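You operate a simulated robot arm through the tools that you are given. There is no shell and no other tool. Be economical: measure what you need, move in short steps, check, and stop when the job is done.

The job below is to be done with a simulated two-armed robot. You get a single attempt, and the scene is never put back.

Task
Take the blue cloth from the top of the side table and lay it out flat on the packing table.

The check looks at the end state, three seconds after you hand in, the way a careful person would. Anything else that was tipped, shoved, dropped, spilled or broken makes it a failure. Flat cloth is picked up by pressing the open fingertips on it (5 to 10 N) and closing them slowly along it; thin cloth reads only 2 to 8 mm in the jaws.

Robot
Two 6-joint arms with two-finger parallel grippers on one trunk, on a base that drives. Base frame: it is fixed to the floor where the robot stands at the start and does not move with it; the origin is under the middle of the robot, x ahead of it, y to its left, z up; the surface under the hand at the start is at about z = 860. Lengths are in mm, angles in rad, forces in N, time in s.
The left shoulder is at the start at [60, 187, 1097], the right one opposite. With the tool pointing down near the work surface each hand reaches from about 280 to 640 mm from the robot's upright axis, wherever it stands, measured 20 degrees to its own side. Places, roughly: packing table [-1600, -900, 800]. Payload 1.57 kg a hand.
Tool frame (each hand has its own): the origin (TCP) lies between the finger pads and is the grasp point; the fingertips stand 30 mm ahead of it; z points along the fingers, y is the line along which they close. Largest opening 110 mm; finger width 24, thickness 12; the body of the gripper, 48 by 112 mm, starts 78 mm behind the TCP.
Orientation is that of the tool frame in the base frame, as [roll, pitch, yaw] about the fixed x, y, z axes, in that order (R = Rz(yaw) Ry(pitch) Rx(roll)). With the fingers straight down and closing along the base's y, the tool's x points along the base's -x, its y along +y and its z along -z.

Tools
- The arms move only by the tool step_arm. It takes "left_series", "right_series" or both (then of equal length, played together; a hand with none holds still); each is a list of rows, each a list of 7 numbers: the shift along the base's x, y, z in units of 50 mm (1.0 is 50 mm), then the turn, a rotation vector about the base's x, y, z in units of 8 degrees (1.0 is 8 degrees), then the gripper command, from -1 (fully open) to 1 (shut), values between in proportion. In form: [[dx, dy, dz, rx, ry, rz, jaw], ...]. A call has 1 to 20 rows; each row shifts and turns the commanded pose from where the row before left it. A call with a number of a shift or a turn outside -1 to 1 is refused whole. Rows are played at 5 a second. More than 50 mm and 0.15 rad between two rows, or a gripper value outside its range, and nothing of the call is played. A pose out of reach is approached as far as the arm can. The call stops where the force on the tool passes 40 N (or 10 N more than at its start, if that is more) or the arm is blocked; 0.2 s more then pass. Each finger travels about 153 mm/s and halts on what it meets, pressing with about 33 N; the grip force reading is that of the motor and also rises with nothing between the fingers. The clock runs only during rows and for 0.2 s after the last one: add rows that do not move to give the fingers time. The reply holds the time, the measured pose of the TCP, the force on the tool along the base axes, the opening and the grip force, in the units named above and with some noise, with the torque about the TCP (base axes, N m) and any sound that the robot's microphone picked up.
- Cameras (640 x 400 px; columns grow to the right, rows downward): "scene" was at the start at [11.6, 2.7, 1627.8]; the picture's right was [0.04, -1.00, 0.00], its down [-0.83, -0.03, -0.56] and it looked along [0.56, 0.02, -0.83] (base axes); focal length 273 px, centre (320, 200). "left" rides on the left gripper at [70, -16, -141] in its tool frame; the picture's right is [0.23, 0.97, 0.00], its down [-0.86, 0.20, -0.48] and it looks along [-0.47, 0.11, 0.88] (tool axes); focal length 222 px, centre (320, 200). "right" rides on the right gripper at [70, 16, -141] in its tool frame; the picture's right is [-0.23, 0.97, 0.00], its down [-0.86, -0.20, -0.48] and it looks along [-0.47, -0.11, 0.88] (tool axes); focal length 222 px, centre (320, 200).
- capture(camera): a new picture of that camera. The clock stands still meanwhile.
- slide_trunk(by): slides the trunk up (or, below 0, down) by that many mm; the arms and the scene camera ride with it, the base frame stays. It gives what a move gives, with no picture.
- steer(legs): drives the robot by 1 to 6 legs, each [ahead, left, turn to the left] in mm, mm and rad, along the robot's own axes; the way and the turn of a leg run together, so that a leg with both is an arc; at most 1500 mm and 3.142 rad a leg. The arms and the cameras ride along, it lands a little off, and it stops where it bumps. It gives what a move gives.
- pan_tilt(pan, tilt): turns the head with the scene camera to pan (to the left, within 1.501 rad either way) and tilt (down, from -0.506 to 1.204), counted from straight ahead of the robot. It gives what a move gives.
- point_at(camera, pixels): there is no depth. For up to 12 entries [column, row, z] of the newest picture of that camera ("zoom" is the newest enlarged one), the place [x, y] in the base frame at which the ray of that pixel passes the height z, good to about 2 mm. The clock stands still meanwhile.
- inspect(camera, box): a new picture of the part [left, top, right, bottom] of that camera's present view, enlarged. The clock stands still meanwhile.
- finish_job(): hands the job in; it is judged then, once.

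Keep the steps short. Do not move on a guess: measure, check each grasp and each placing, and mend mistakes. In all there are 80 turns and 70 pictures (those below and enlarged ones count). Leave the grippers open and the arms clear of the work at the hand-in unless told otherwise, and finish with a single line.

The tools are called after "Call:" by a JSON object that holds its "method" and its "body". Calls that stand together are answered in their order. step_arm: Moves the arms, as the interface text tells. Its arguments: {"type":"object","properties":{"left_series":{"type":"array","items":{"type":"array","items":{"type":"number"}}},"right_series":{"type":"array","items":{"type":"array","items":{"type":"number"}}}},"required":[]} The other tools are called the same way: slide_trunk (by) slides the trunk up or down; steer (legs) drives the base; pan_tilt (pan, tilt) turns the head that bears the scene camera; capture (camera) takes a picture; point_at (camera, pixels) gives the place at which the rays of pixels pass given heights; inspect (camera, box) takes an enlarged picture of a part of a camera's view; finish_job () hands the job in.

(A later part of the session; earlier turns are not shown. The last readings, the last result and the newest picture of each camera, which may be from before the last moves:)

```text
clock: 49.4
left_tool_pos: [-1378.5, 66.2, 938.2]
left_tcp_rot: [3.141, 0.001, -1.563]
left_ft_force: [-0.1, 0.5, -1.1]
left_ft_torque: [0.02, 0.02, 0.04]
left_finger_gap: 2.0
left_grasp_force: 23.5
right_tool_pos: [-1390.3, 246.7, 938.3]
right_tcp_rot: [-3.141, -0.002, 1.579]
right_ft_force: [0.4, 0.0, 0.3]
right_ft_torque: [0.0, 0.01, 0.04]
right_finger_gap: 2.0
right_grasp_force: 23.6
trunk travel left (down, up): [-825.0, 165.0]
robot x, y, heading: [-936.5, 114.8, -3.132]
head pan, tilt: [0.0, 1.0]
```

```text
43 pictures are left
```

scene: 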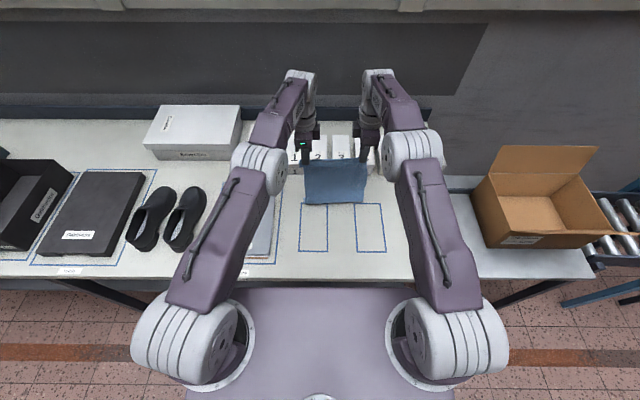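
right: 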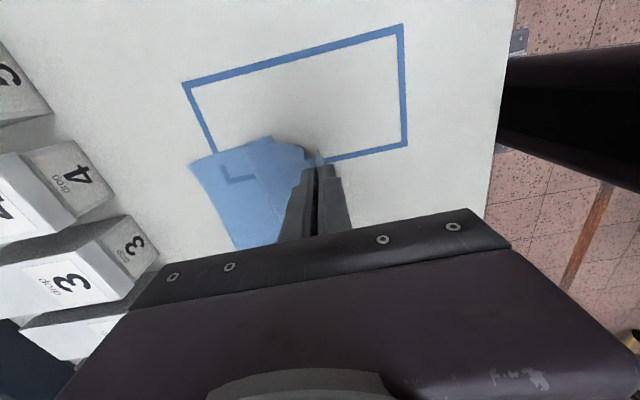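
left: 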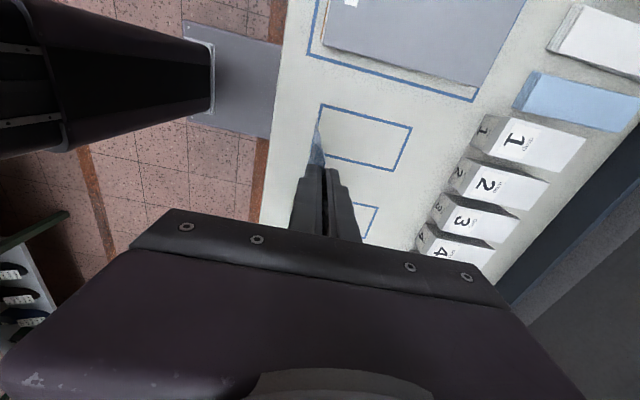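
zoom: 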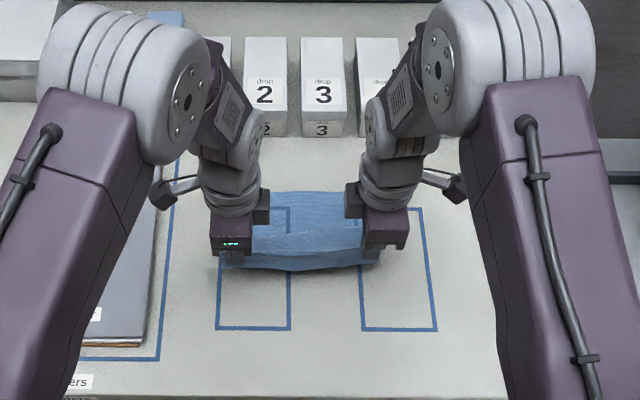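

Laying well. I'm finishing the diagonal down to about 10 mm above contact.

Call:
{"method": "step_arm", "body": {"left_series": [[0.2, 0, -0.22, 0, 0, 0, 1], [0.2, 0, -0.22, 0, 0, 0, 1], [0.2, 0, -0.22, 0, 0, 0, 1], [0.2, 0, -0.22, 0, 0, 0, 1], [0.2, 0, -0.22, 0, 0, 0, 1], [0.2, 0, -0.22, 0, 0, 0, 1], [0.2, 0, -0.2, 0, 0, 0, 1], [0.2, 0, -0.2, 0, 0, 0, 1], [0.2, 0, -0.2, 0, 0, 0, 1], [0, 0, 0, 0, 0, 0, 1]], "right_series": [[0.2, 0, -0.22, 0, 0, 0, 1], [0.2, 0, -0.22, 0, 0, 0, 1], [0.2, 0, -0.22, 0, 0, 0, 1], [0.2, 0, -0.22, 0, 0, 0, 1], [0.2, 0, -0.22, 0, 0, 0, 1], [0.2, 0, -0.22, 0, 0, 0, 1], [0.2, 0, -0.2, 0, 0, 0, 1], [0.2, 0, -0.2, 0, 0, 0, 1], [0.2, 0, -0.2, 0, 0, 0, 1], [0, 0, 0, 0, 0, 0, 1]]}}

Call:
{"method": "inspect", "body": {"camera": "scene", "box": [240, 140, 440, 300]}}

Call:
{"method": "capture", "body": {"camera": "right"}}

Call:
{"method": "capture", "body": {"camera": "left"}}

```text
clock: 50.8
left_tool_pos: [-1327.2, 65.3, 880.8]
left_tcp_rot: [3.137, 0.001, -1.562]
left_ft_force: [0.5, 1.2, 6.7]
left_ft_torque: [0.03, -0.12, 0.01]
left_finger_gap: 1.9
left_grasp_force: 23.6
right_tool_pos: [-1336.5, 245.9, 881.6]
right_tcp_rot: [-3.131, 0.001, 1.58]
right_ft_force: [3.7, -2.1, 15.2]
right_ft_torque: [0.03, -0.01, 0.02]
right_finger_gap: 1.8
right_grasp_force: 22.8
trunk travel left (down, up): [-825.0, 165.0]
robot x, y, heading: [-934.8, 113.3, -3.132]
head pan, tilt: [0.0, 1.0]
stopped in row 6 (right hand): the force on the tool passed its limit at 52 N (the readings are from after the stop); the commanded pose is now the measured one
```

```text
2.50 times, centred on (340, 220) of scene
```

zoom: 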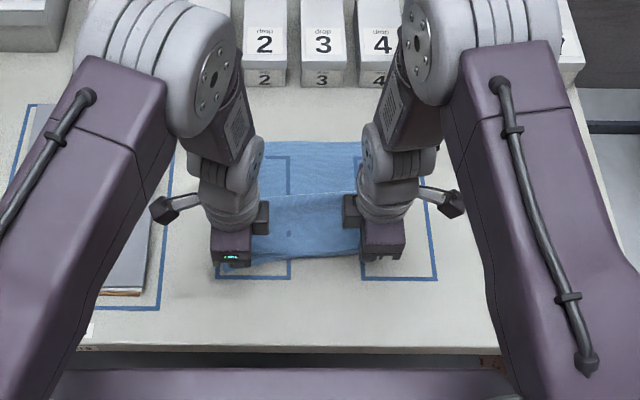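

```text
41 pictures are left
```

right: 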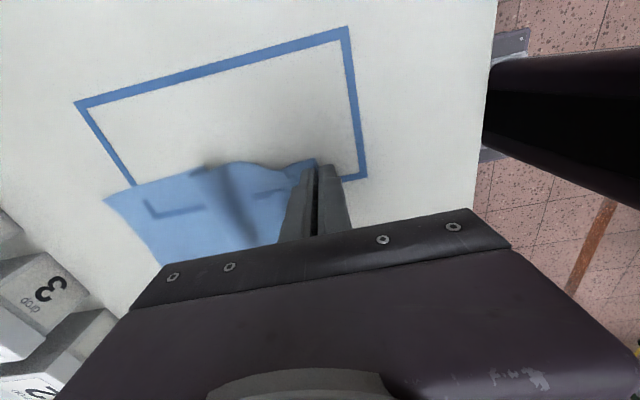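

```text
40 pictures are left
```

left: 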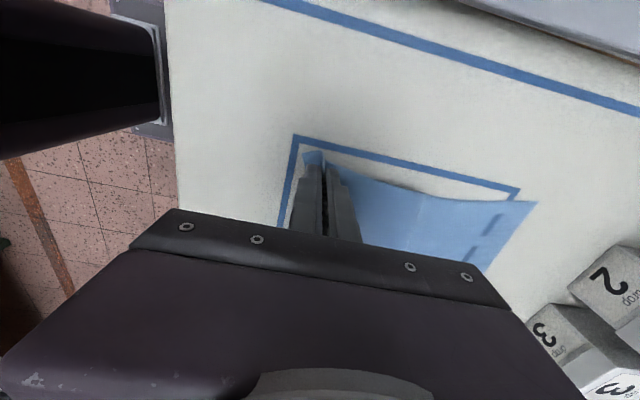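

Contact came at TCP ≈ 881, so this table top is about 850, not 800. I'm re-measuring hem and edge at 850.

Call:
{"method": "point_at", "body": {"camera": "right", "pixels": [[104, 200, 850], [317, 163, 850], [495, 50, 850], [365, 180, 850], [75, 103, 850]]}}

Call:
{"method": "point_at", "body": {"camera": "left", "pixels": [[537, 201, 850], [480, 270, 850], [310, 155, 850], [170, 50, 850], [295, 135, 850], [520, 188, 850]]}}

Call:
{"method": "point_at", "body": {"camera": "zoom", "pixels": [[265, 142, 850], [360, 141, 850], [250, 266, 850], [350, 256, 850], [214, 278, 850], [437, 279, 850], [300, 350, 850]]}}

```text
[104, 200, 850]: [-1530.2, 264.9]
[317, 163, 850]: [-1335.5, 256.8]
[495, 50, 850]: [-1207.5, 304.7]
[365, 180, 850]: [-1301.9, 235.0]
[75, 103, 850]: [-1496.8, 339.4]
```

```text
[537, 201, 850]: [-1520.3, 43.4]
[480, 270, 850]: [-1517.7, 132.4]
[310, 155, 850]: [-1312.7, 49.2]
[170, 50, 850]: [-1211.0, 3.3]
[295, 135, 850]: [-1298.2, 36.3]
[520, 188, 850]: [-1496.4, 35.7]
```

```text
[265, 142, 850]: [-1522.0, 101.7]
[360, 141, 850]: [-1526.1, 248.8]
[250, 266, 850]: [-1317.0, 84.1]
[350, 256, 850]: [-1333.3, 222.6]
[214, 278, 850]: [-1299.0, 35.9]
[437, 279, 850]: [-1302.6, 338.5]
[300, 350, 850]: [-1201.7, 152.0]
```

All views now agree at z=850. The hem lies at −1520 to −1530 and the pinch at −1330, so about 45 mm of slack remains. I'm lifting 5 mm and pulling gently +x by 40 mm.

Call:
{"method": "step_arm", "body": {"left_series": [[0, 0, 0.1, 0, 0, 0, 1], [0.1, 0, 0, 0, 0, 0, 1], [0.1, 0, 0, 0, 0, 0, 1], [0.1, 0, 0, 0, 0, 0, 1], [0.1, 0, 0, 0, 0, 0, 1], [0.1, 0, 0, 0, 0, 0, 1], [0.1, 0, 0, 0, 0, 0, 1], [0.1, 0, 0, 0, 0, 0, 1], [0.1, 0, 0, 0, 0, 0, 1], [0, 0, 0, 0, 0, 0, 1]], "right_series": [[0, 0, 0.1, 0, 0, 0, 1], [0.1, 0, 0, 0, 0, 0, 1], [0.1, 0, 0, 0, 0, 0, 1], [0.1, 0, 0, 0, 0, 0, 1], [0.1, 0, 0, 0, 0, 0, 1], [0.1, 0, 0, 0, 0, 0, 1], [0.1, 0, 0, 0, 0, 0, 1], [0.1, 0, 0, 0, 0, 0, 1], [0.1, 0, 0, 0, 0, 0, 1], [0, 0, 0, 0, 0, 0, 1]]}}

Call:
{"method": "inspect", "body": {"camera": "scene", "box": [240, 140, 440, 300]}}

Call:
{"method": "capture", "body": {"camera": "left"}}

Call:
{"method": "capture", "body": {"camera": "right"}}

```text
clock: 53.0
left_tool_pos: [-1287.6, 66.0, 884.5]
left_tcp_rot: [3.139, 0.001, -1.562]
left_ft_force: [-0.5, 1.0, 1.2]
left_ft_torque: [-0.03, -0.01, 0.05]
left_finger_gap: 1.8
left_grasp_force: 23.1
right_tool_pos: [-1297.7, 245.3, 885.2]
right_tcp_rot: [-3.134, 0.001, 1.58]
right_ft_force: [0.1, -0.1, 0.5]
right_ft_torque: [-0.01, 0.0, 0.01]
right_finger_gap: 2.2
right_grasp_force: 23.8
trunk travel left (down, up): [-825.0, 165.0]
robot x, y, heading: [-935.5, 115.5, -3.131]
head pan, tilt: [0.0, 1.0]
```

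```text
2.50 times, centred on (340, 220) of scene
```

zoom: 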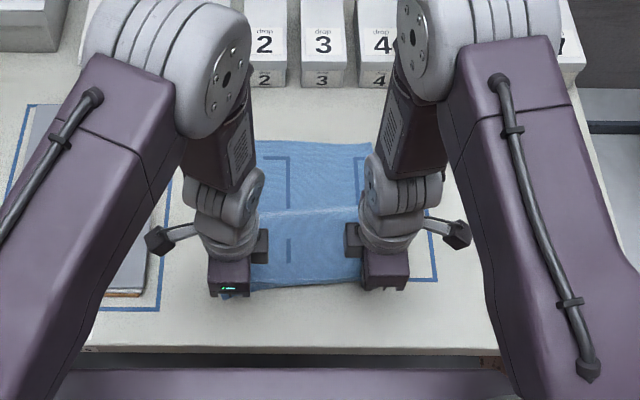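

```text
38 pictures are left
```

left: 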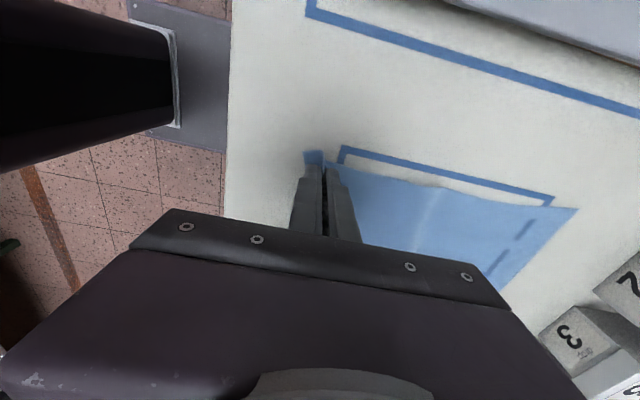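

```text
37 pictures are left
```

right: 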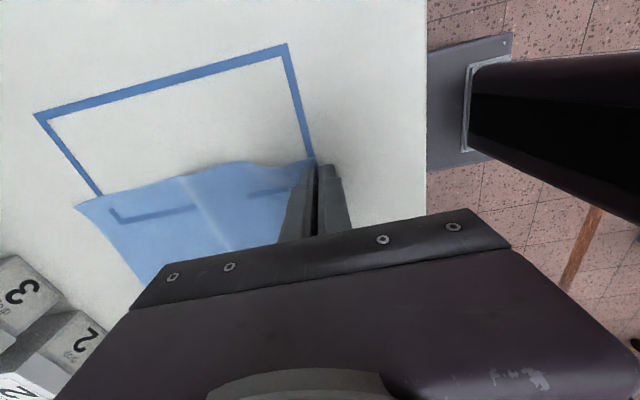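

Call:
{"method": "point_at", "body": {"camera": "left", "pixels": [[576, 209, 850], [305, 153, 850], [343, 147, 850]]}}

Call:
{"method": "point_at", "body": {"camera": "right", "pixels": [[76, 205, 850], [316, 160, 850], [288, 44, 850]]}}

```text
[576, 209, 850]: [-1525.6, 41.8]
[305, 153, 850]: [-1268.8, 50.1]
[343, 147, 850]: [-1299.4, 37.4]
```

```text
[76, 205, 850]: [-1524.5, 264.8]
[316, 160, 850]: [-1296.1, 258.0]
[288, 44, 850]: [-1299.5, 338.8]
```

The hem is at −1525 on both sides. Spans to the pinch are 238 mm (left) and 227 mm (right), with a faint crease left. I'm pulling the right 12 mm and the left 5 mm more, then lowering to the surface.

Call:
{"method": "step_arm", "body": {"left_series": [[0.05, 0, 0, 0, 0, 0, 1], [0.05, 0, 0, 0, 0, 0, 1], [0, 0, -0.04, 0, 0, 0, 1], [0, 0, -0.02, 0, 0, 0, 1], [0, 0, 0, 0, 0, 0, 1]], "right_series": [[0.12, 0, 0, 0, 0, 0, 1], [0.12, 0, 0, 0, 0, 0, 1], [0, 0, -0.04, 0, 0, 0, 1], [0, 0, -0.02, 0, 0, 0, 1], [0, 0, 0, 0, 0, 0, 1]]}}

Call:
{"method": "inspect", "body": {"camera": "scene", "box": [240, 140, 440, 300]}}

```text
clock: 54.2
left_tool_pos: [-1281.5, 66.5, 882.1]
left_tcp_rot: [3.136, 0.001, -1.562]
left_ft_force: [-0.5, 0.4, -0.2]
left_ft_torque: [0.03, 0.0, 0.07]
left_finger_gap: 2.1
left_grasp_force: 23.6
right_tool_pos: [-1287.2, 245.5, 881.8]
right_tcp_rot: [-3.134, 0.001, 1.578]
right_ft_force: [0.2, -0.5, 1.2]
right_ft_torque: [0.01, -0.03, 0.06]
right_finger_gap: 2.2
right_grasp_force: 23.5
trunk travel left (down, up): [-825.0, 165.0]
robot x, y, heading: [-938.8, 115.2, -3.133]
head pan, tilt: [0.0, 1.0]
```

```text
2.50 times, centred on (340, 220) of scene
```

zoom: 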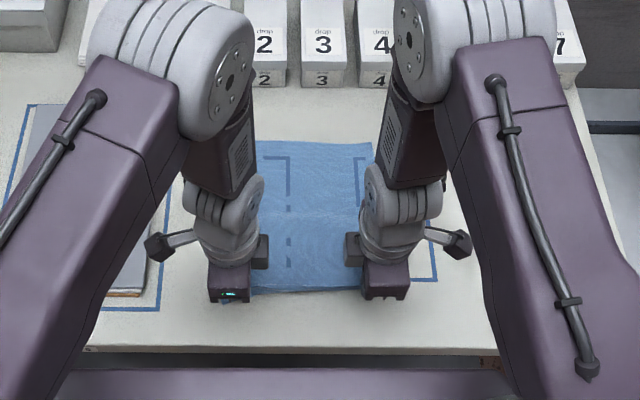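

The sheet is nearly flat. I'm lowering 1 mm for light contact and opening slowly so the fingers spread the folds out.

Call:
{"method": "step_arm", "body": {"left_series": [[0, 0, -0.02, 0, 0, 0, 1], [0, 0, 0, 0, 0, 0, 1]], "right_series": [[0, 0, -0.02, 0, 0, 0, 1], [0, 0, 0, 0, 0, 0, 1]]}}

```text
clock: 54.8
left_tool_pos: [-1280.8, 66.4, 881.2]
left_tcp_rot: [3.136, 0.002, -1.563]
left_ft_force: [-0.3, -0.4, 5.5]
left_ft_torque: [0.01, -0.01, 0.0]
left_finger_gap: 1.9
left_grasp_force: 23.9
right_tool_pos: [-1286.8, 245.8, 881.3]
right_tcp_rot: [-3.133, 0.002, 1.58]
right_ft_force: [0.9, -2.4, 6.8]
right_ft_torque: [-0.03, 0.04, 0.01]
right_finger_gap: 1.8
right_grasp_force: 23.4
trunk travel left (down, up): [-825.0, 165.0]
robot x, y, heading: [-932.9, 119.6, -3.133]
head pan, tilt: [0.0, 1.0]
```

Light contact reads 5.5 N and 6.8 N. I'm opening slowly to about 40 mm.

Call:
{"method": "step_arm", "body": {"left_series": [[0, 0, 0, 0, 0, 0, 0.95], [0, 0, 0, 0, 0, 0, 0.9], [0, 0, 0, 0, 0, 0, 0.84], [0, 0, 0, 0, 0, 0, 0.78], [0, 0, 0, 0, 0, 0, 0.72], [0, 0, 0, 0, 0, 0, 0.66], [0, 0, 0, 0, 0, 0, 0.6], [0, 0, 0, 0, 0, 0, 0.54], [0, 0, 0, 0, 0, 0, 0.48], [0, 0, 0, 0, 0, 0, 0.42], [0, 0, 0, 0, 0, 0, 0.36], [0, 0, 0, 0, 0, 0, 0.3], [0, 0, 0, 0, 0, 0, 0.3]], "right_series": [[0, 0, 0, 0, 0, 0, 0.95], [0, 0, 0, 0, 0, 0, 0.9], [0, 0, 0, 0, 0, 0, 0.84], [0, 0, 0, 0, 0, 0, 0.78], [0, 0, 0, 0, 0, 0, 0.72], [0, 0, 0, 0, 0, 0, 0.66], [0, 0, 0, 0, 0, 0, 0.6], [0, 0, 0, 0, 0, 0, 0.54], [0, 0, 0, 0, 0, 0, 0.48], [0, 0, 0, 0, 0, 0, 0.42], [0, 0, 0, 0, 0, 0, 0.36], [0, 0, 0, 0, 0, 0, 0.3], [0, 0, 0, 0, 0, 0, 0.3]]}}

Call:
{"method": "capture", "body": {"camera": "left"}}

Call:
{"method": "capture", "body": {"camera": "right"}}

```text
clock: 57.6
left_tool_pos: [-1280.9, 66.5, 881.0]
left_tcp_rot: [3.136, 0.001, -1.561]
left_ft_force: [-3.2, 1.3, 11.7]
left_ft_torque: [0.01, -0.21, 0.02]
left_finger_gap: 35.6
left_grasp_force: 0.1
right_tool_pos: [-1286.8, 245.6, 880.8]
right_tcp_rot: [-3.132, 0.003, 1.58]
right_ft_force: [1.0, -0.4, 4.6]
right_ft_torque: [-0.01, 0.05, 0.0]
right_finger_gap: 37.7
right_grasp_force: 0.0
trunk travel left (down, up): [-825.0, 165.0]
robot x, y, heading: [-940.4, 115.4, -3.136]
head pan, tilt: [0.0, 1.0]
```

```text
35 pictures are left
```

left: 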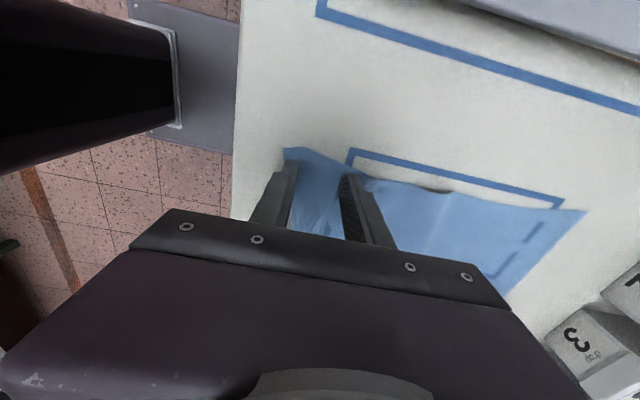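

```text
34 pictures are left
```

right: 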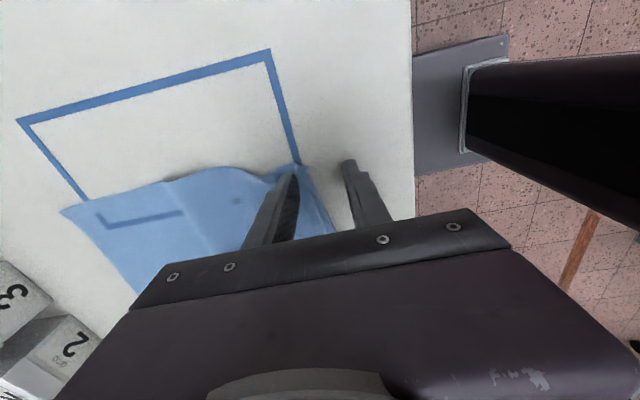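

The left unfolded fully. On the right the outer finger slipped past the edge. I'm lifting both straight up slowly and looking.

Call:
{"method": "step_arm", "body": {"left_series": [[0, 0, 0.1, 0, 0, 0, 0.3], [0, 0, 0.3, 0, 0, 0, 0.3], [0, 0, 0.5, 0, 0, 0, 0.3], [0, 0, 0.5, 0, 0, 0, 0.3], [0, 0, 0.6, 0, 0, 0, 0.3]], "right_series": [[0, 0, 0.1, 0, 0, 0, 0.3], [0, 0, 0.3, 0, 0, 0, 0.3], [0, 0, 0.5, 0, 0, 0, 0.3], [0, 0, 0.5, 0, 0, 0, 0.3], [0, 0, 0.6, 0, 0, 0, 0.3]]}}

Call:
{"method": "capture", "body": {"camera": "left"}}

Call:
{"method": "capture", "body": {"camera": "right"}}

Call:
{"method": "inspect", "body": {"camera": "scene", "box": [240, 140, 440, 300]}}

```text
clock: 58.8
left_tool_pos: [-1282.6, 65.7, 981.8]
left_tcp_rot: [3.136, 0.002, -1.563]
left_ft_force: [0.2, -0.1, 0.9]
left_ft_torque: [-0.03, 0.01, -0.06]
left_finger_gap: 38.4
left_grasp_force: 0.0
right_tool_pos: [-1283.1, 243.5, 981.1]
right_tcp_rot: [-3.134, -0.002, 1.578]
right_ft_force: [1.5, -0.4, 0.3]
right_ft_torque: [-0.01, 0.03, 0.02]
right_finger_gap: 38.3
right_grasp_force: 0.1
trunk travel left (down, up): [-825.0, 165.0]
robot x, y, heading: [-933.6, 112.0, -3.132]
head pan, tilt: [0.0, 1.0]
```

```text
33 pictures are left
```

left: 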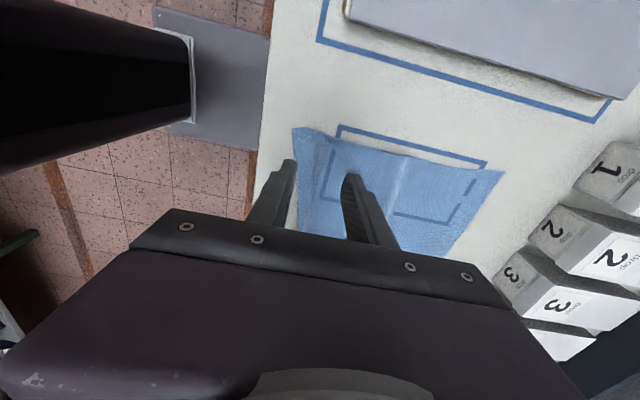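

```text
32 pictures are left
```

right: 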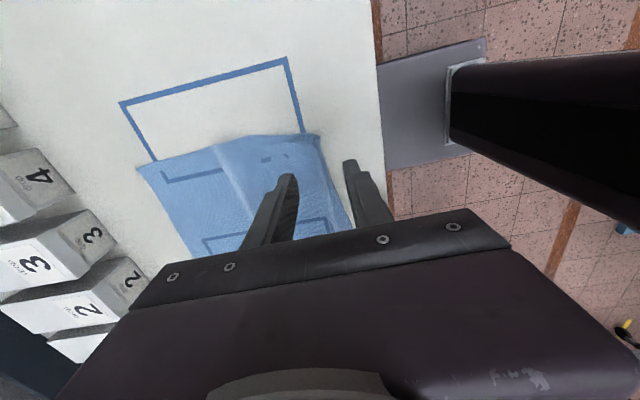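

```text
2.50 times, centred on (340, 220) of scene
```

zoom: 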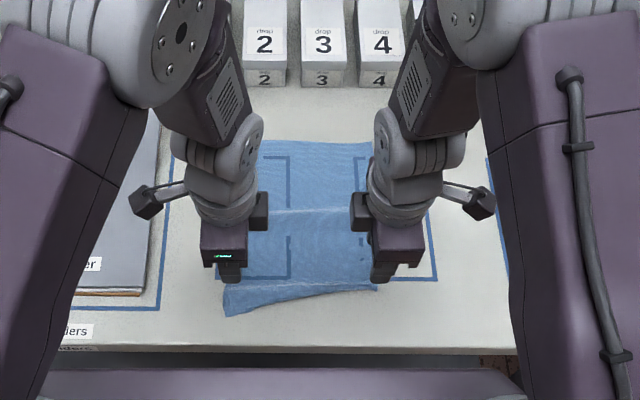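

There's a faint ridge across the middle, and the near-right corner may be curled. I'm raising and spreading the hands for a clear look.

Call:
{"method": "step_arm", "body": {"left_series": [[0, -0.6, 0.6, 0, 0, 0, 0.3], [0, -0.6, 0.6, 0, 0, 0, 0.3], [0, -0.6, 0, 0, 0, 0, 0.3], [0, -0.6, 0, 0, 0, 0, 0.3]], "right_series": [[0, 0.6, 0.6, 0, 0, 0, 0.3], [0, 0.6, 0.6, 0, 0, 0, 0.3], [0, 0.6, 0, 0, 0, 0, 0.3], [0, 0.6, 0, 0, 0, 0, 0.3]]}}

Call:
{"method": "inspect", "body": {"camera": "scene", "box": [250, 150, 430, 295]}}

Call:
{"method": "capture", "body": {"camera": "left"}}

Call:
{"method": "capture", "body": {"camera": "right"}}

```text
clock: 59.8
left_tool_pos: [-1283.0, -52.0, 1039.6]
left_tcp_rot: [3.138, 0.002, -1.562]
left_ft_force: [0.9, -0.2, -0.4]
left_ft_torque: [-0.01, 0.02, -0.03]
left_finger_gap: 38.3
left_grasp_force: 0.1
right_tool_pos: [-1285.7, 365.1, 1040.1]
right_tcp_rot: [-3.135, 0.002, 1.581]
right_ft_force: [-0.5, -0.2, 0.9]
right_ft_torque: [0.0, 0.02, 0.02]
right_finger_gap: 38.8
right_grasp_force: 0.2
trunk travel left (down, up): [-825.0, 165.0]
robot x, y, heading: [-937.6, 118.6, -3.136]
head pan, tilt: [0.0, 1.0]
```

```text
2.76 times, centred on (340, 222) of scene
```

zoom: 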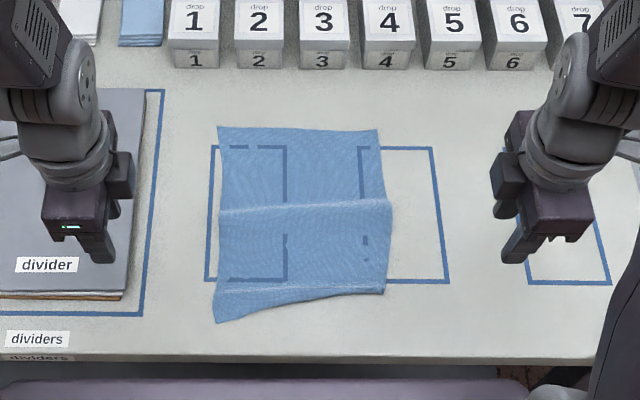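

```text
29 pictures are left
```

left: 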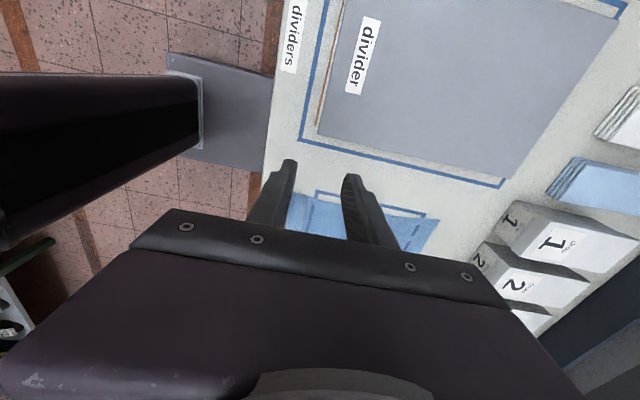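

```text
28 pictures are left
```

right: 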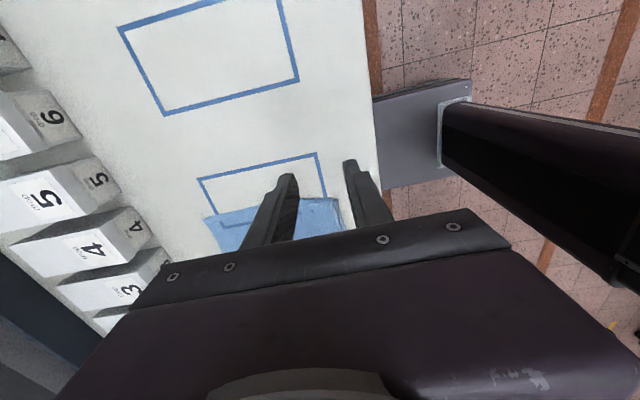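

I can see a low ridge at row 205 across the middle, and the near-right strip looks tucked. I'm measuring corners and enlarging.

Call:
{"method": "point_at", "body": {"camera": "zoom", "pixels": [[218, 127, 850], [378, 131, 850], [385, 293, 850], [217, 322, 850], [219, 210, 850], [390, 204, 850], [220, 290, 850], [300, 302, 850]]}}

Call:
{"method": "inspect", "body": {"camera": "scene", "box": [300, 215, 372, 265]}}

```text
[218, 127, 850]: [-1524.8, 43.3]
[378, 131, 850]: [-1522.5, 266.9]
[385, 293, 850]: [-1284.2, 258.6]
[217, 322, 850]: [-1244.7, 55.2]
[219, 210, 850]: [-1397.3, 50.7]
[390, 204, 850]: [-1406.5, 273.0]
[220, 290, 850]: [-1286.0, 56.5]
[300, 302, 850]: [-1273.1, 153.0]
```

```text
8.00 times, centred on (336, 240) of scene
```

zoom: 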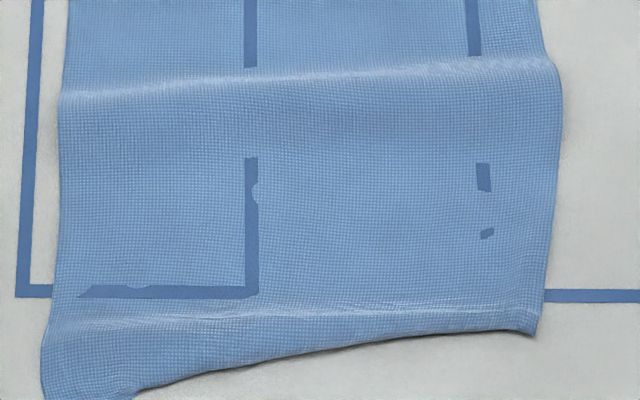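

The near edge is tucked under on the right (about 38 mm at the corner, tapering to the left). I'll pinch both sides further in, at x ≈ −1348, and lift so the tucked strip drops free. Then I'll relay it so it trails toward me. First I'm moving over the pinch points.

Call:
{"method": "step_arm", "body": {"left_series": [[-0.325, 0.66, 0, 0, 0, 0, 0.345], [-0.325, 0.66, 0, 0, 0, 0, 0.345], [-0.325, 0.66, 0, 0, 0, 0, 0.345], [-0.325, 0.66, 0, 0, 0, 0, 0.345], [0, 0, -0.5, 0, 0, 0, 0.345], [0, 0, -0.5, 0, 0, 0, 0.345], [0, 0, -0.5, 0, 0, 0, 0.345], [0, 0, -0.5, 0, 0, 0, 0.345], [0, 0, -0.5, 0, 0, 0, 0.345], [0, 0, -0.4, 0, 0, 0, 0.345], [0, 0, -0.1, 0, 0, 0, 0.345], [0, 0, 0, 0, 0, 0, 0.345]], "right_series": [[-0.31, -0.665, 0, 0, 0, 0, 0.345], [-0.31, -0.665, 0, 0, 0, 0, 0.345], [-0.31, -0.665, 0, 0, 0, 0, 0.345], [-0.31, -0.665, 0, 0, 0, 0, 0.345], [0, 0, -0.5, 0, 0, 0, 0.345], [0, 0, -0.5, 0, 0, 0, 0.345], [0, 0, -0.5, 0, 0, 0, 0.345], [0, 0, -0.5, 0, 0, 0, 0.345], [0, 0, -0.5, 0, 0, 0, 0.345], [0, 0, -0.4, 0, 0, 0, 0.345], [0, 0, -0.1, 0, 0, 0, 0.345], [0, 0, 0, 0, 0, 0, 0.345]]}}

Call:
{"method": "step_arm", "body": {"left_series": [[0, 0, -0.08, 0, 0, 0, 0.345], [0, 0, -0.04, 0, 0, 0, 0.345], [0, 0, 0, 0, 0, 0, 0.345]], "right_series": [[0, 0, -0.08, 0, 0, 0, 0.345], [0, 0, -0.04, 0, 0, 0, 0.345], [0, 0, 0, 0, 0, 0, 0.345]]}}

```text
clock: 62.4
left_tool_pos: [-1347.3, 78.5, 891.0]
left_tcp_rot: [3.137, 0.001, -1.563]
left_ft_force: [0.0, 0.1, 0.3]
left_ft_torque: [0.02, -0.01, -0.02]
left_finger_gap: 36.1
left_grasp_force: 0.1
right_tool_pos: [-1347.3, 234.6, 890.0]
right_tcp_rot: [-3.133, 0.003, 1.579]
right_ft_force: [0.0, -0.2, 0.2]
right_ft_torque: [0.01, -0.02, 0.0]
right_finger_gap: 36.1
right_grasp_force: 0.0
trunk travel left (down, up): [-825.0, 165.0]
robot x, y, heading: [-936.8, 116.1, -3.133]
head pan, tilt: [0.0, 1.0]
```

```text
clock: 63.2
left_tool_pos: [-1347.6, 76.9, 884.4]
left_tcp_rot: [3.14, 0.002, -1.561]
left_ft_force: [1.0, -0.4, -0.2]
left_ft_torque: [0.03, -0.01, 0.0]
left_finger_gap: 36.1
left_grasp_force: 0.1
right_tool_pos: [-1348.6, 233.1, 884.5]
right_tcp_rot: [-3.133, 0.002, 1.581]
right_ft_force: [-0.1, 0.6, -0.3]
right_ft_torque: [-0.01, 0.03, 0.01]
right_finger_gap: 36.2
right_grasp_force: 0.1
trunk travel left (down, up): [-825.0, 165.0]
robot x, y, heading: [-931.5, 115.4, -3.131]
head pan, tilt: [0.0, 1.0]
```

No contact yet. I'm going down 3.5 mm more.

Call:
{"method": "step_arm", "body": {"left_series": [[0, 0, -0.04, 0, 0, 0, 0.345], [0, 0, -0.02, 0, 0, 0, 0.345], [0, 0, 0, 0, 0, 0, 0.345]], "right_series": [[0, 0, -0.04, 0, 0, 0, 0.345], [0, 0, -0.02, 0, 0, 0, 0.345], [0, 0, 0, 0, 0, 0, 0.345]]}}

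```text
clock: 64.0
left_tool_pos: [-1346.9, 77.9, 881.8]
left_tcp_rot: [3.138, 0.001, -1.563]
left_ft_force: [0.2, -0.1, 0.1]
left_ft_torque: [0.0, 0.01, 0.0]
left_finger_gap: 36.1
left_grasp_force: 0.0
right_tool_pos: [-1348.5, 234.2, 881.6]
right_tcp_rot: [-3.134, 0.001, 1.579]
right_ft_force: [-0.1, 0.1, 0.4]
right_ft_torque: [-0.01, -0.03, 0.03]
right_finger_gap: 36.1
right_grasp_force: 0.1
trunk travel left (down, up): [-825.0, 165.0]
robot x, y, heading: [-934.8, 111.9, -3.134]
head pan, tilt: [0.0, 1.0]
```

Call:
{"method": "step_arm", "body": {"left_series": [[0, 0, -0.02, 0, 0, 0, 0.345], [0, 0, 0, 0, 0, 0, 0.345]], "right_series": [[0, 0, -0.02, 0, 0, 0, 0.345], [0, 0, 0, 0, 0, 0, 0.345]]}}

```text
clock: 64.6
left_tool_pos: [-1345.5, 76.5, 882.2]
left_tcp_rot: [3.136, 0.001, -1.563]
left_ft_force: [-0.4, 0.6, 1.3]
left_ft_torque: [0.01, -0.04, 0.01]
left_finger_gap: 36.0
left_grasp_force: 0.0
right_tool_pos: [-1346.5, 234.0, 881.9]
right_tcp_rot: [-3.133, 0.002, 1.579]
right_ft_force: [-0.8, -1.0, 7.9]
right_ft_torque: [0.0, -0.21, -0.05]
right_finger_gap: 35.6
right_grasp_force: 0.0
trunk travel left (down, up): [-825.0, 165.0]
robot x, y, heading: [-938.1, 113.6, -3.131]
head pan, tilt: [0.0, 1.0]
```

The right reads 7.9 N and the left 1.3 N. I'm nudging the left down 0.4 mm and closing both slowly.

Call:
{"method": "step_arm", "body": {"left_series": [[0, 0, -0.008, 0, 0, 0, 0.345], [0, 0, 0, 0, 0, 0, 0.39], [0, 0, 0, 0, 0, 0, 0.44], [0, 0, 0, 0, 0, 0, 0.49], [0, 0, 0, 0, 0, 0, 0.54], [0, 0, 0, 0, 0, 0, 0.59], [0, 0, 0, 0, 0, 0, 0.64], [0, 0, 0, 0, 0, 0, 0.69], [0, 0, 0, 0, 0, 0, 0.74], [0, 0, 0, 0, 0, 0, 0.79], [0, 0, 0, 0, 0, 0, 0.84], [0, 0, 0, 0, 0, 0, 0.89], [0, 0, 0, 0, 0, 0, 0.94], [0, 0, 0, 0, 0, 0, 1], [0, 0, 0, 0, 0, 0, 1], [0, 0, 0, 0, 0, 0, 1]], "right_series": [[0, 0, 0, 0, 0, 0, 0.345], [0, 0, 0, 0, 0, 0, 0.39], [0, 0, 0, 0, 0, 0, 0.44], [0, 0, 0, 0, 0, 0, 0.49], [0, 0, 0, 0, 0, 0, 0.54], [0, 0, 0, 0, 0, 0, 0.59], [0, 0, 0, 0, 0, 0, 0.64], [0, 0, 0, 0, 0, 0, 0.69], [0, 0, 0, 0, 0, 0, 0.74], [0, 0, 0, 0, 0, 0, 0.79], [0, 0, 0, 0, 0, 0, 0.84], [0, 0, 0, 0, 0, 0, 0.89], [0, 0, 0, 0, 0, 0, 0.94], [0, 0, 0, 0, 0, 0, 1], [0, 0, 0, 0, 0, 0, 1], [0, 0, 0, 0, 0, 0, 1]]}}

Call:
{"method": "step_arm", "body": {"left_series": [[0, 0, 0.2, 0, 0, 0, 1], [0, 0, 0.25, 0, 0, 0, 1], [-0.05, 0, 0.25, 0, 0, 0, 1], [-0.1, 0, 0.25, 0, 0, 0, 1], [-0.15, 0, 0.25, 0, 0, 0, 1], [-0.15, 0, 0.25, 0, 0, 0, 1], [-0.15, 0, 0.25, 0, 0, 0, 1], [-0.15, 0, 0.25, 0, 0, 0, 1], [0, 0, 0, 0, 0, 0, 1], [0, 0, 0, 0, 0, 0, 1]], "right_series": [[0, 0, 0.2, 0, 0, 0, 1], [0, 0, 0.25, 0, 0, 0, 1], [-0.05, 0, 0.25, 0, 0, 0, 1], [-0.1, 0, 0.25, 0, 0, 0, 1], [-0.15, 0, 0.25, 0, 0, 0, 1], [-0.15, 0, 0.25, 0, 0, 0, 1], [-0.15, 0, 0.25, 0, 0, 0, 1], [-0.15, 0, 0.25, 0, 0, 0, 1], [0, 0, 0, 0, 0, 0, 1], [0, 0, 0, 0, 0, 0, 1]]}}

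Call:
{"method": "inspect", "body": {"camera": "scene", "box": [250, 150, 430, 295]}}

Call:
{"method": "capture", "body": {"camera": "right"}}

```text
clock: 68.0
left_tool_pos: [-1345.8, 76.5, 882.2]
left_tcp_rot: [3.136, 0.001, -1.563]
left_ft_force: [1.5, 1.3, 9.9]
left_ft_torque: [-0.07, -0.13, 0.0]
left_finger_gap: 6.4
left_grasp_force: 25.9
right_tool_pos: [-1345.6, 233.8, 881.1]
right_tcp_rot: [-3.133, 0.002, 1.579]
right_ft_force: [0.7, -0.8, 3.3]
right_ft_torque: [-0.04, 0.0, -0.01]
right_finger_gap: 1.9
right_grasp_force: 23.3
trunk travel left (down, up): [-825.0, 165.0]
robot x, y, heading: [-935.1, 115.7, -3.133]
head pan, tilt: [0.0, 1.0]
```

```text
clock: 70.2
left_tool_pos: [-1383.9, 78.9, 976.9]
left_tcp_rot: [3.138, 0.002, -1.563]
left_ft_force: [0.1, 0.4, -1.1]
left_ft_torque: [0.01, 0.01, -0.02]
left_finger_gap: 6.2
left_grasp_force: 25.8
right_tool_pos: [-1385.4, 233.5, 978.4]
right_tcp_rot: [-3.133, 0.002, 1.581]
right_ft_force: [0.0, 0.2, 1.0]
right_ft_torque: [0.01, -0.01, 0.01]
right_finger_gap: 2.0
right_grasp_force: 23.8
trunk travel left (down, up): [-825.0, 165.0]
robot x, y, heading: [-936.1, 117.2, -3.13]
head pan, tilt: [0.0, 1.0]
```

```text
2.76 times, centred on (340, 222) of scene
```

zoom: 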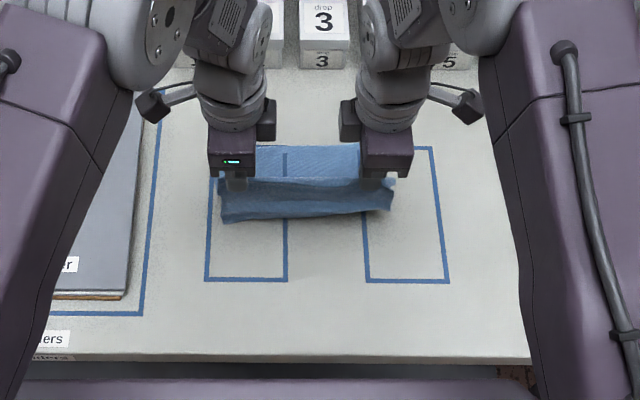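

```text
25 pictures are left
```

right: 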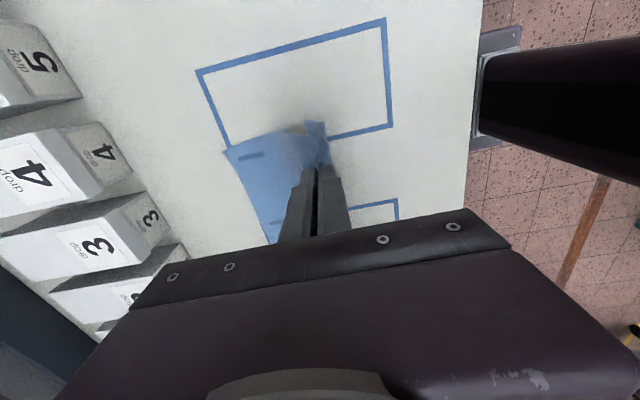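

The sheet is lifted and the flap hangs toward me. I'm enlarging the flap to see whether the tuck has opened.

Call:
{"method": "inspect", "body": {"camera": "scene", "box": [300, 190, 372, 240]}}

Call:
{"method": "point_at", "body": {"camera": "right", "pixels": [[226, 150, 850], [270, 238, 850], [327, 122, 900], [310, 135, 870]]}}

```text
8.00 times, centred on (336, 215) of scene
```

zoom: 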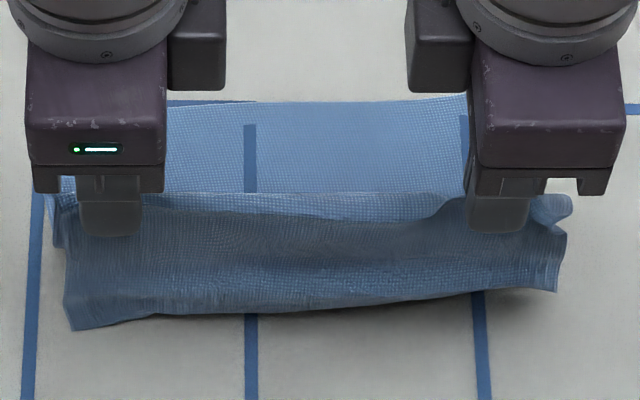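

```text
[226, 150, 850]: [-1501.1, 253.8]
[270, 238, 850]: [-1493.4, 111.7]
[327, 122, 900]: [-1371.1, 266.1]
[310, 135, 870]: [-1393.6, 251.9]
```

Call:
{"method": "inspect", "body": {"camera": "right", "box": [210, 90, 370, 240]}}

Call:
{"method": "inspect", "body": {"camera": "left", "box": [250, 90, 500, 290]}}

```text
2.67 times, centred on (290, 165) of right
```

zoom: 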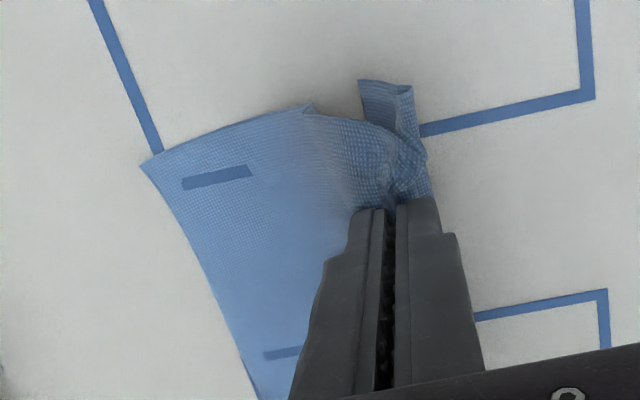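

```text
2.00 times, centred on (375, 190) of left
```

zoom: 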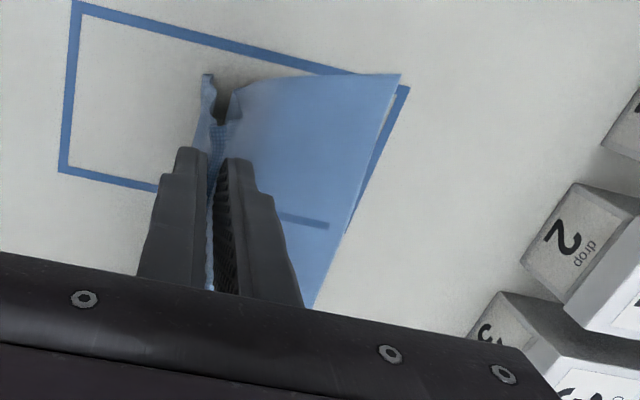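

The right end still curls back (the corner points toward the boxes). I'm lifting 60 mm higher and giving a small shake to let it drop open.

Call:
{"method": "step_arm", "body": {"left_series": [[-0.1, 0, 0.4, 0, 0, 0, 1], [-0.15, 0, 0.4, 0, 0, 0, 1], [-0.15, 0, 0.4, 0, 0, 0, 1], [0.3, 0, 0, 0, 0, 0, 1], [-0.3, 0, 0, 0, 0, 0, 1], [0.3, 0, 0, 0, 0, 0, 1], [-0.3, 0, 0, 0, 0, 0, 1], [0, 0, 0, 0, 0, 0, 1], [0, 0, 0, 0, 0, 0, 1]], "right_series": [[-0.1, 0, 0.4, 0, 0, 0, 1], [-0.15, 0, 0.4, 0, 0, 0, 1], [-0.15, 0, 0.4, 0, 0, 0, 1], [0.3, 0, 0, 0, 0, 0, 1], [-0.3, 0, 0, 0, 0, 0, 1], [0.3, 0, 0, 0, 0, 0, 1], [-0.3, 0, 0, 0, 0, 0, 1], [0, 0, 0, 0, 0, 0, 1], [0, 0, 0, 0, 0, 0, 1]]}}

Call:
{"method": "inspect", "body": {"camera": "right", "box": [210, 90, 370, 240]}}

Call:
{"method": "inspect", "body": {"camera": "scene", "box": [290, 170, 390, 240]}}

```text
clock: 72.2
left_tool_pos: [-1403.6, 77.2, 1037.6]
left_tcp_rot: [3.137, 0.002, -1.561]
left_ft_force: [0.0, 0.8, 0.0]
left_ft_torque: [0.0, 0.03, -0.01]
left_finger_gap: 6.5
left_grasp_force: 26.1
right_tool_pos: [-1404.6, 233.4, 1038.5]
right_tcp_rot: [-3.134, 0.002, 1.579]
right_ft_force: [0.1, -0.4, 0.2]
right_ft_torque: [0.01, 0.01, 0.04]
right_finger_gap: 1.8
right_grasp_force: 23.2
trunk travel left (down, up): [-825.0, 165.0]
robot x, y, heading: [-938.0, 114.3, -3.132]
head pan, tilt: [0.0, 1.0]
```

```text
2.67 times, centred on (290, 165) of right
```

zoom: 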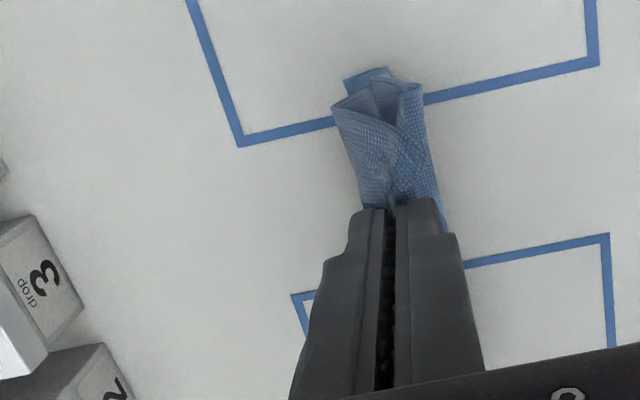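

```text
5.71 times, centred on (340, 205) of scene
```

zoom: 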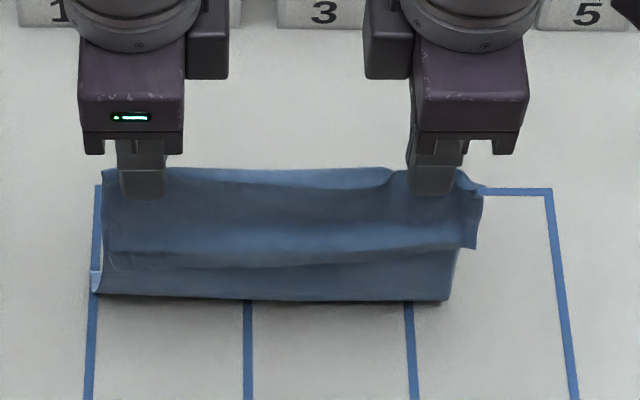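

The right tuck is caught against the pinch. Better fix: lay the sheet down the other way, with the long end toward me. That makes the clean hem the near edge. Then I'll pick it up by that hem so the whole folded end hangs free and opens. First I'm moving 100 mm toward me, slightly higher.

Call:
{"method": "step_arm", "body": {"left_series": [[0, 0, 0.3, 0, 0, 0, 1], [0.25, 0, 0.1, 0, 0, 0, 1], [0.25, 0, 0, 0, 0, 0, 1], [0.25, 0, 0, 0, 0, 0, 1], [0.25, 0, 0, 0, 0, 0, 1], [0.25, 0, 0, 0, 0, 0, 1], [0.25, 0, 0, 0, 0, 0, 1], [0.25, 0, 0, 0, 0, 0, 1], [0.25, 0, 0, 0, 0, 0, 1], [0, 0, 0, 0, 0, 0, 1], [0, 0, 0, 0, 0, 0, 1], [0, 0, 0, 0, 0, 0, 1]], "right_series": [[0, 0, 0.3, 0, 0, 0, 1], [0.25, 0, 0.1, 0, 0, 0, 1], [0.25, 0, 0, 0, 0, 0, 1], [0.25, 0, 0, 0, 0, 0, 1], [0.25, 0, 0, 0, 0, 0, 1], [0.25, 0, 0, 0, 0, 0, 1], [0.25, 0, 0, 0, 0, 0, 1], [0.25, 0, 0, 0, 0, 0, 1], [0.25, 0, 0, 0, 0, 0, 1], [0, 0, 0, 0, 0, 0, 1], [0, 0, 0, 0, 0, 0, 1], [0, 0, 0, 0, 0, 0, 1]]}}

Call:
{"method": "step_arm", "body": {"left_series": [[0, 0, -0.2, 0, 0, 0, 1], [0, 0, -0.2, 0, 0, 0, 1], [-0.2, 0, -0.2, 0, 0, 0, 1], [-0.25, 0, -0.2, 0, 0, 0, 1], [-0.25, 0, -0.2, 0, 0, 0, 1], [-0.25, 0, -0.2, 0, 0, 0, 1], [-0.25, 0, -0.2, 0, 0, 0, 1], [-0.25, 0, -0.2, 0, 0, 0, 1], [-0.25, 0, -0.2, 0, 0, 0, 1], [0, 0, 0, 0, 0, 0, 1]], "right_series": [[0, 0, -0.2, 0, 0, 0, 1], [0, 0, -0.2, 0, 0, 0, 1], [-0.2, 0, -0.2, 0, 0, 0, 1], [-0.25, 0, -0.2, 0, 0, 0, 1], [-0.25, 0, -0.2, 0, 0, 0, 1], [-0.25, 0, -0.2, 0, 0, 0, 1], [-0.25, 0, -0.2, 0, 0, 0, 1], [-0.25, 0, -0.2, 0, 0, 0, 1], [-0.25, 0, -0.2, 0, 0, 0, 1], [0, 0, 0, 0, 0, 0, 1]]}}

Call:
{"method": "inspect", "body": {"camera": "scene", "box": [250, 150, 430, 295]}}

```text
clock: 74.8
left_tool_pos: [-1302.9, 77.6, 1056.7]
left_tcp_rot: [3.139, 0.001, -1.561]
left_ft_force: [-0.3, 0.4, -0.5]
left_ft_torque: [-0.01, 0.0, 0.03]
left_finger_gap: 6.4
left_grasp_force: 26.3
right_tool_pos: [-1306.4, 233.2, 1058.6]
right_tcp_rot: [-3.133, 0.004, 1.581]
right_ft_force: [-1.4, -0.7, 0.4]
right_ft_torque: [-0.01, 0.03, -0.04]
right_finger_gap: 2.0
right_grasp_force: 23.5
trunk travel left (down, up): [-825.0, 165.0]
robot x, y, heading: [-938.9, 113.3, -3.134]
head pan, tilt: [0.0, 1.0]
```

```text
clock: 77.0
left_tool_pos: [-1392.2, 77.7, 966.8]
left_tcp_rot: [3.138, 0.003, -1.563]
left_ft_force: [-0.6, 0.4, 1.0]
left_ft_torque: [0.04, 0.03, 0.05]
left_finger_gap: 6.3
left_grasp_force: 26.2
right_tool_pos: [-1388.7, 234.1, 968.2]
right_tcp_rot: [-3.133, 0.001, 1.579]
right_ft_force: [0.2, -0.2, 0.9]
right_ft_torque: [-0.01, -0.01, 0.0]
right_finger_gap: 1.8
right_grasp_force: 23.6
trunk travel left (down, up): [-825.0, 165.0]
robot x, y, heading: [-935.0, 119.2, -3.135]
head pan, tilt: [0.0, 1.0]
```

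```text
2.76 times, centred on (340, 222) of scene
```

zoom: 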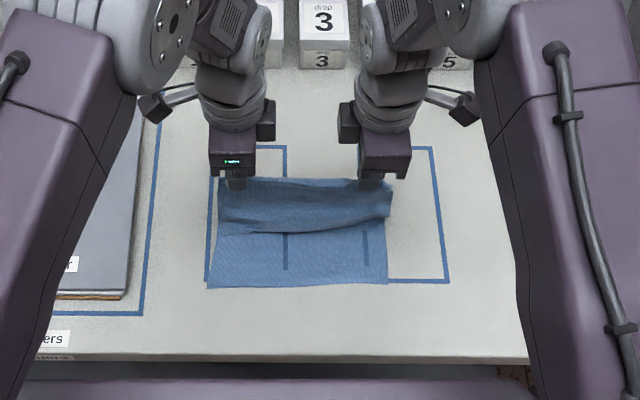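

It works: the clean hem lies near me at row ~287 and the flap is on top. I'm continuing down.

Call:
{"method": "step_arm", "body": {"left_series": [[-0.25, 0, -0.2, 0, 0, 0, 1], [-0.25, 0, -0.2, 0, 0, 0, 1], [-0.25, 0, -0.2, 0, 0, 0, 1], [-0.25, 0, -0.2, 0, 0, 0, 1], [-0.2, 0, -0.2, 0, 0, 0, 1], [-0.2, 0, -0.2, 0, 0, 0, 1], [-0.1, 0, -0.2, 0, 0, 0, 1], [0, 0, -0.1, 0, 0, 0, 1], [0, 0, 0, 0, 0, 0, 1]], "right_series": [[-0.25, 0, -0.2, 0, 0, 0, 1], [-0.25, 0, -0.2, 0, 0, 0, 1], [-0.25, 0, -0.2, 0, 0, 0, 1], [-0.25, 0, -0.2, 0, 0, 0, 1], [-0.2, 0, -0.2, 0, 0, 0, 1], [-0.2, 0, -0.2, 0, 0, 0, 1], [-0.1, 0, -0.2, 0, 0, 0, 1], [0, 0, -0.1, 0, 0, 0, 1], [0, 0, 0, 0, 0, 0, 1]]}}

Call:
{"method": "inspect", "body": {"camera": "scene", "box": [250, 150, 430, 295]}}

```text
clock: 79.0
left_tool_pos: [-1465.4, 78.3, 892.5]
left_tcp_rot: [3.139, 0.003, -1.562]
left_ft_force: [0.2, 0.1, 0.1]
left_ft_torque: [0.03, 0.04, 0.06]
left_finger_gap: 6.5
left_grasp_force: 26.0
right_tool_pos: [-1467.9, 235.3, 894.2]
right_tcp_rot: [-3.135, 0.001, 1.579]
right_ft_force: [-0.3, -0.4, -0.1]
right_ft_torque: [0.04, 0.0, 0.02]
right_finger_gap: 1.8
right_grasp_force: 23.0
trunk travel left (down, up): [-825.0, 165.0]
robot x, y, heading: [-938.4, 115.8, -3.13]
head pan, tilt: [0.0, 1.0]
```

```text
2.76 times, centred on (340, 222) of scene
```

zoom: 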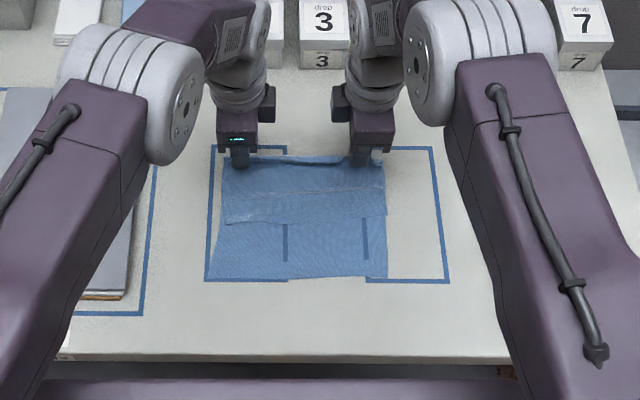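

Now I'm lowering 8 mm, opening slowly and lifting away.

Call:
{"method": "step_arm", "body": {"left_series": [[0, 0, -0.08, 0, 0, 0, 1], [0, 0, -0.06, 0, 0, 0, 1], [0, 0, 0, 0, 0, 0, 0.9], [0, 0, 0, 0, 0, 0, 0.8], [0, 0, 0, 0, 0, 0, 0.7], [0, 0, 0, 0, 0, 0, 0.6], [0, 0, 0, 0, 0, 0, 0.5], [0, 0, 0.1, 0, 0, 0, 0.4], [0, 0, 0.4, 0, 0, 0, 0.4], [0, 0, 0.8, 0, 0, 0, 0.4], [0, 0, 1, 0, 0, 0, 0.4], [0, -0.8, 0.8, 0, 0, 0, 0.4], [0, -0.8, 0, 0, 0, 0, 0.4]], "right_series": [[0, 0, -0.08, 0, 0, 0, 1], [0, 0, -0.08, 0, 0, 0, 1], [0, 0, 0, 0, 0, 0, 0.9], [0, 0, 0, 0, 0, 0, 0.8], [0, 0, 0, 0, 0, 0, 0.7], [0, 0, 0, 0, 0, 0, 0.6], [0, 0, 0, 0, 0, 0, 0.5], [0, 0, 0.1, 0, 0, 0, 0.4], [0, 0, 0.4, 0, 0, 0, 0.4], [0, 0, 0.8, 0, 0, 0, 0.4], [0, 0, 1, 0, 0, 0, 0.4], [0, 0.8, 0.8, 0, 0, 0, 0.4], [0, 0.8, 0, 0, 0, 0, 0.4]]}}

Call:
{"method": "inspect", "body": {"camera": "scene", "box": [280, 170, 400, 260]}}

```text
refused: row 12 steps farther than a row can; nothing moved
```

```text
4.44 times, centred on (340, 215) of scene
```

zoom: 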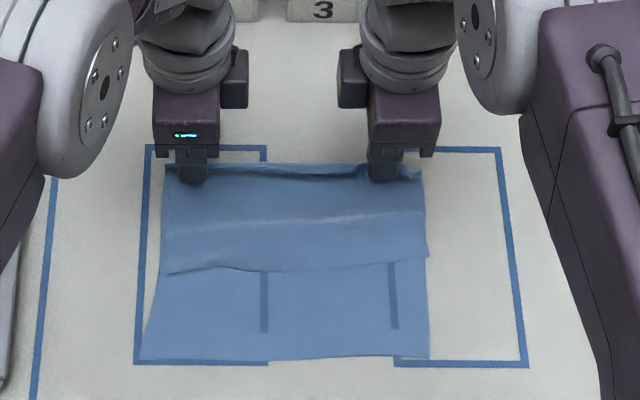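

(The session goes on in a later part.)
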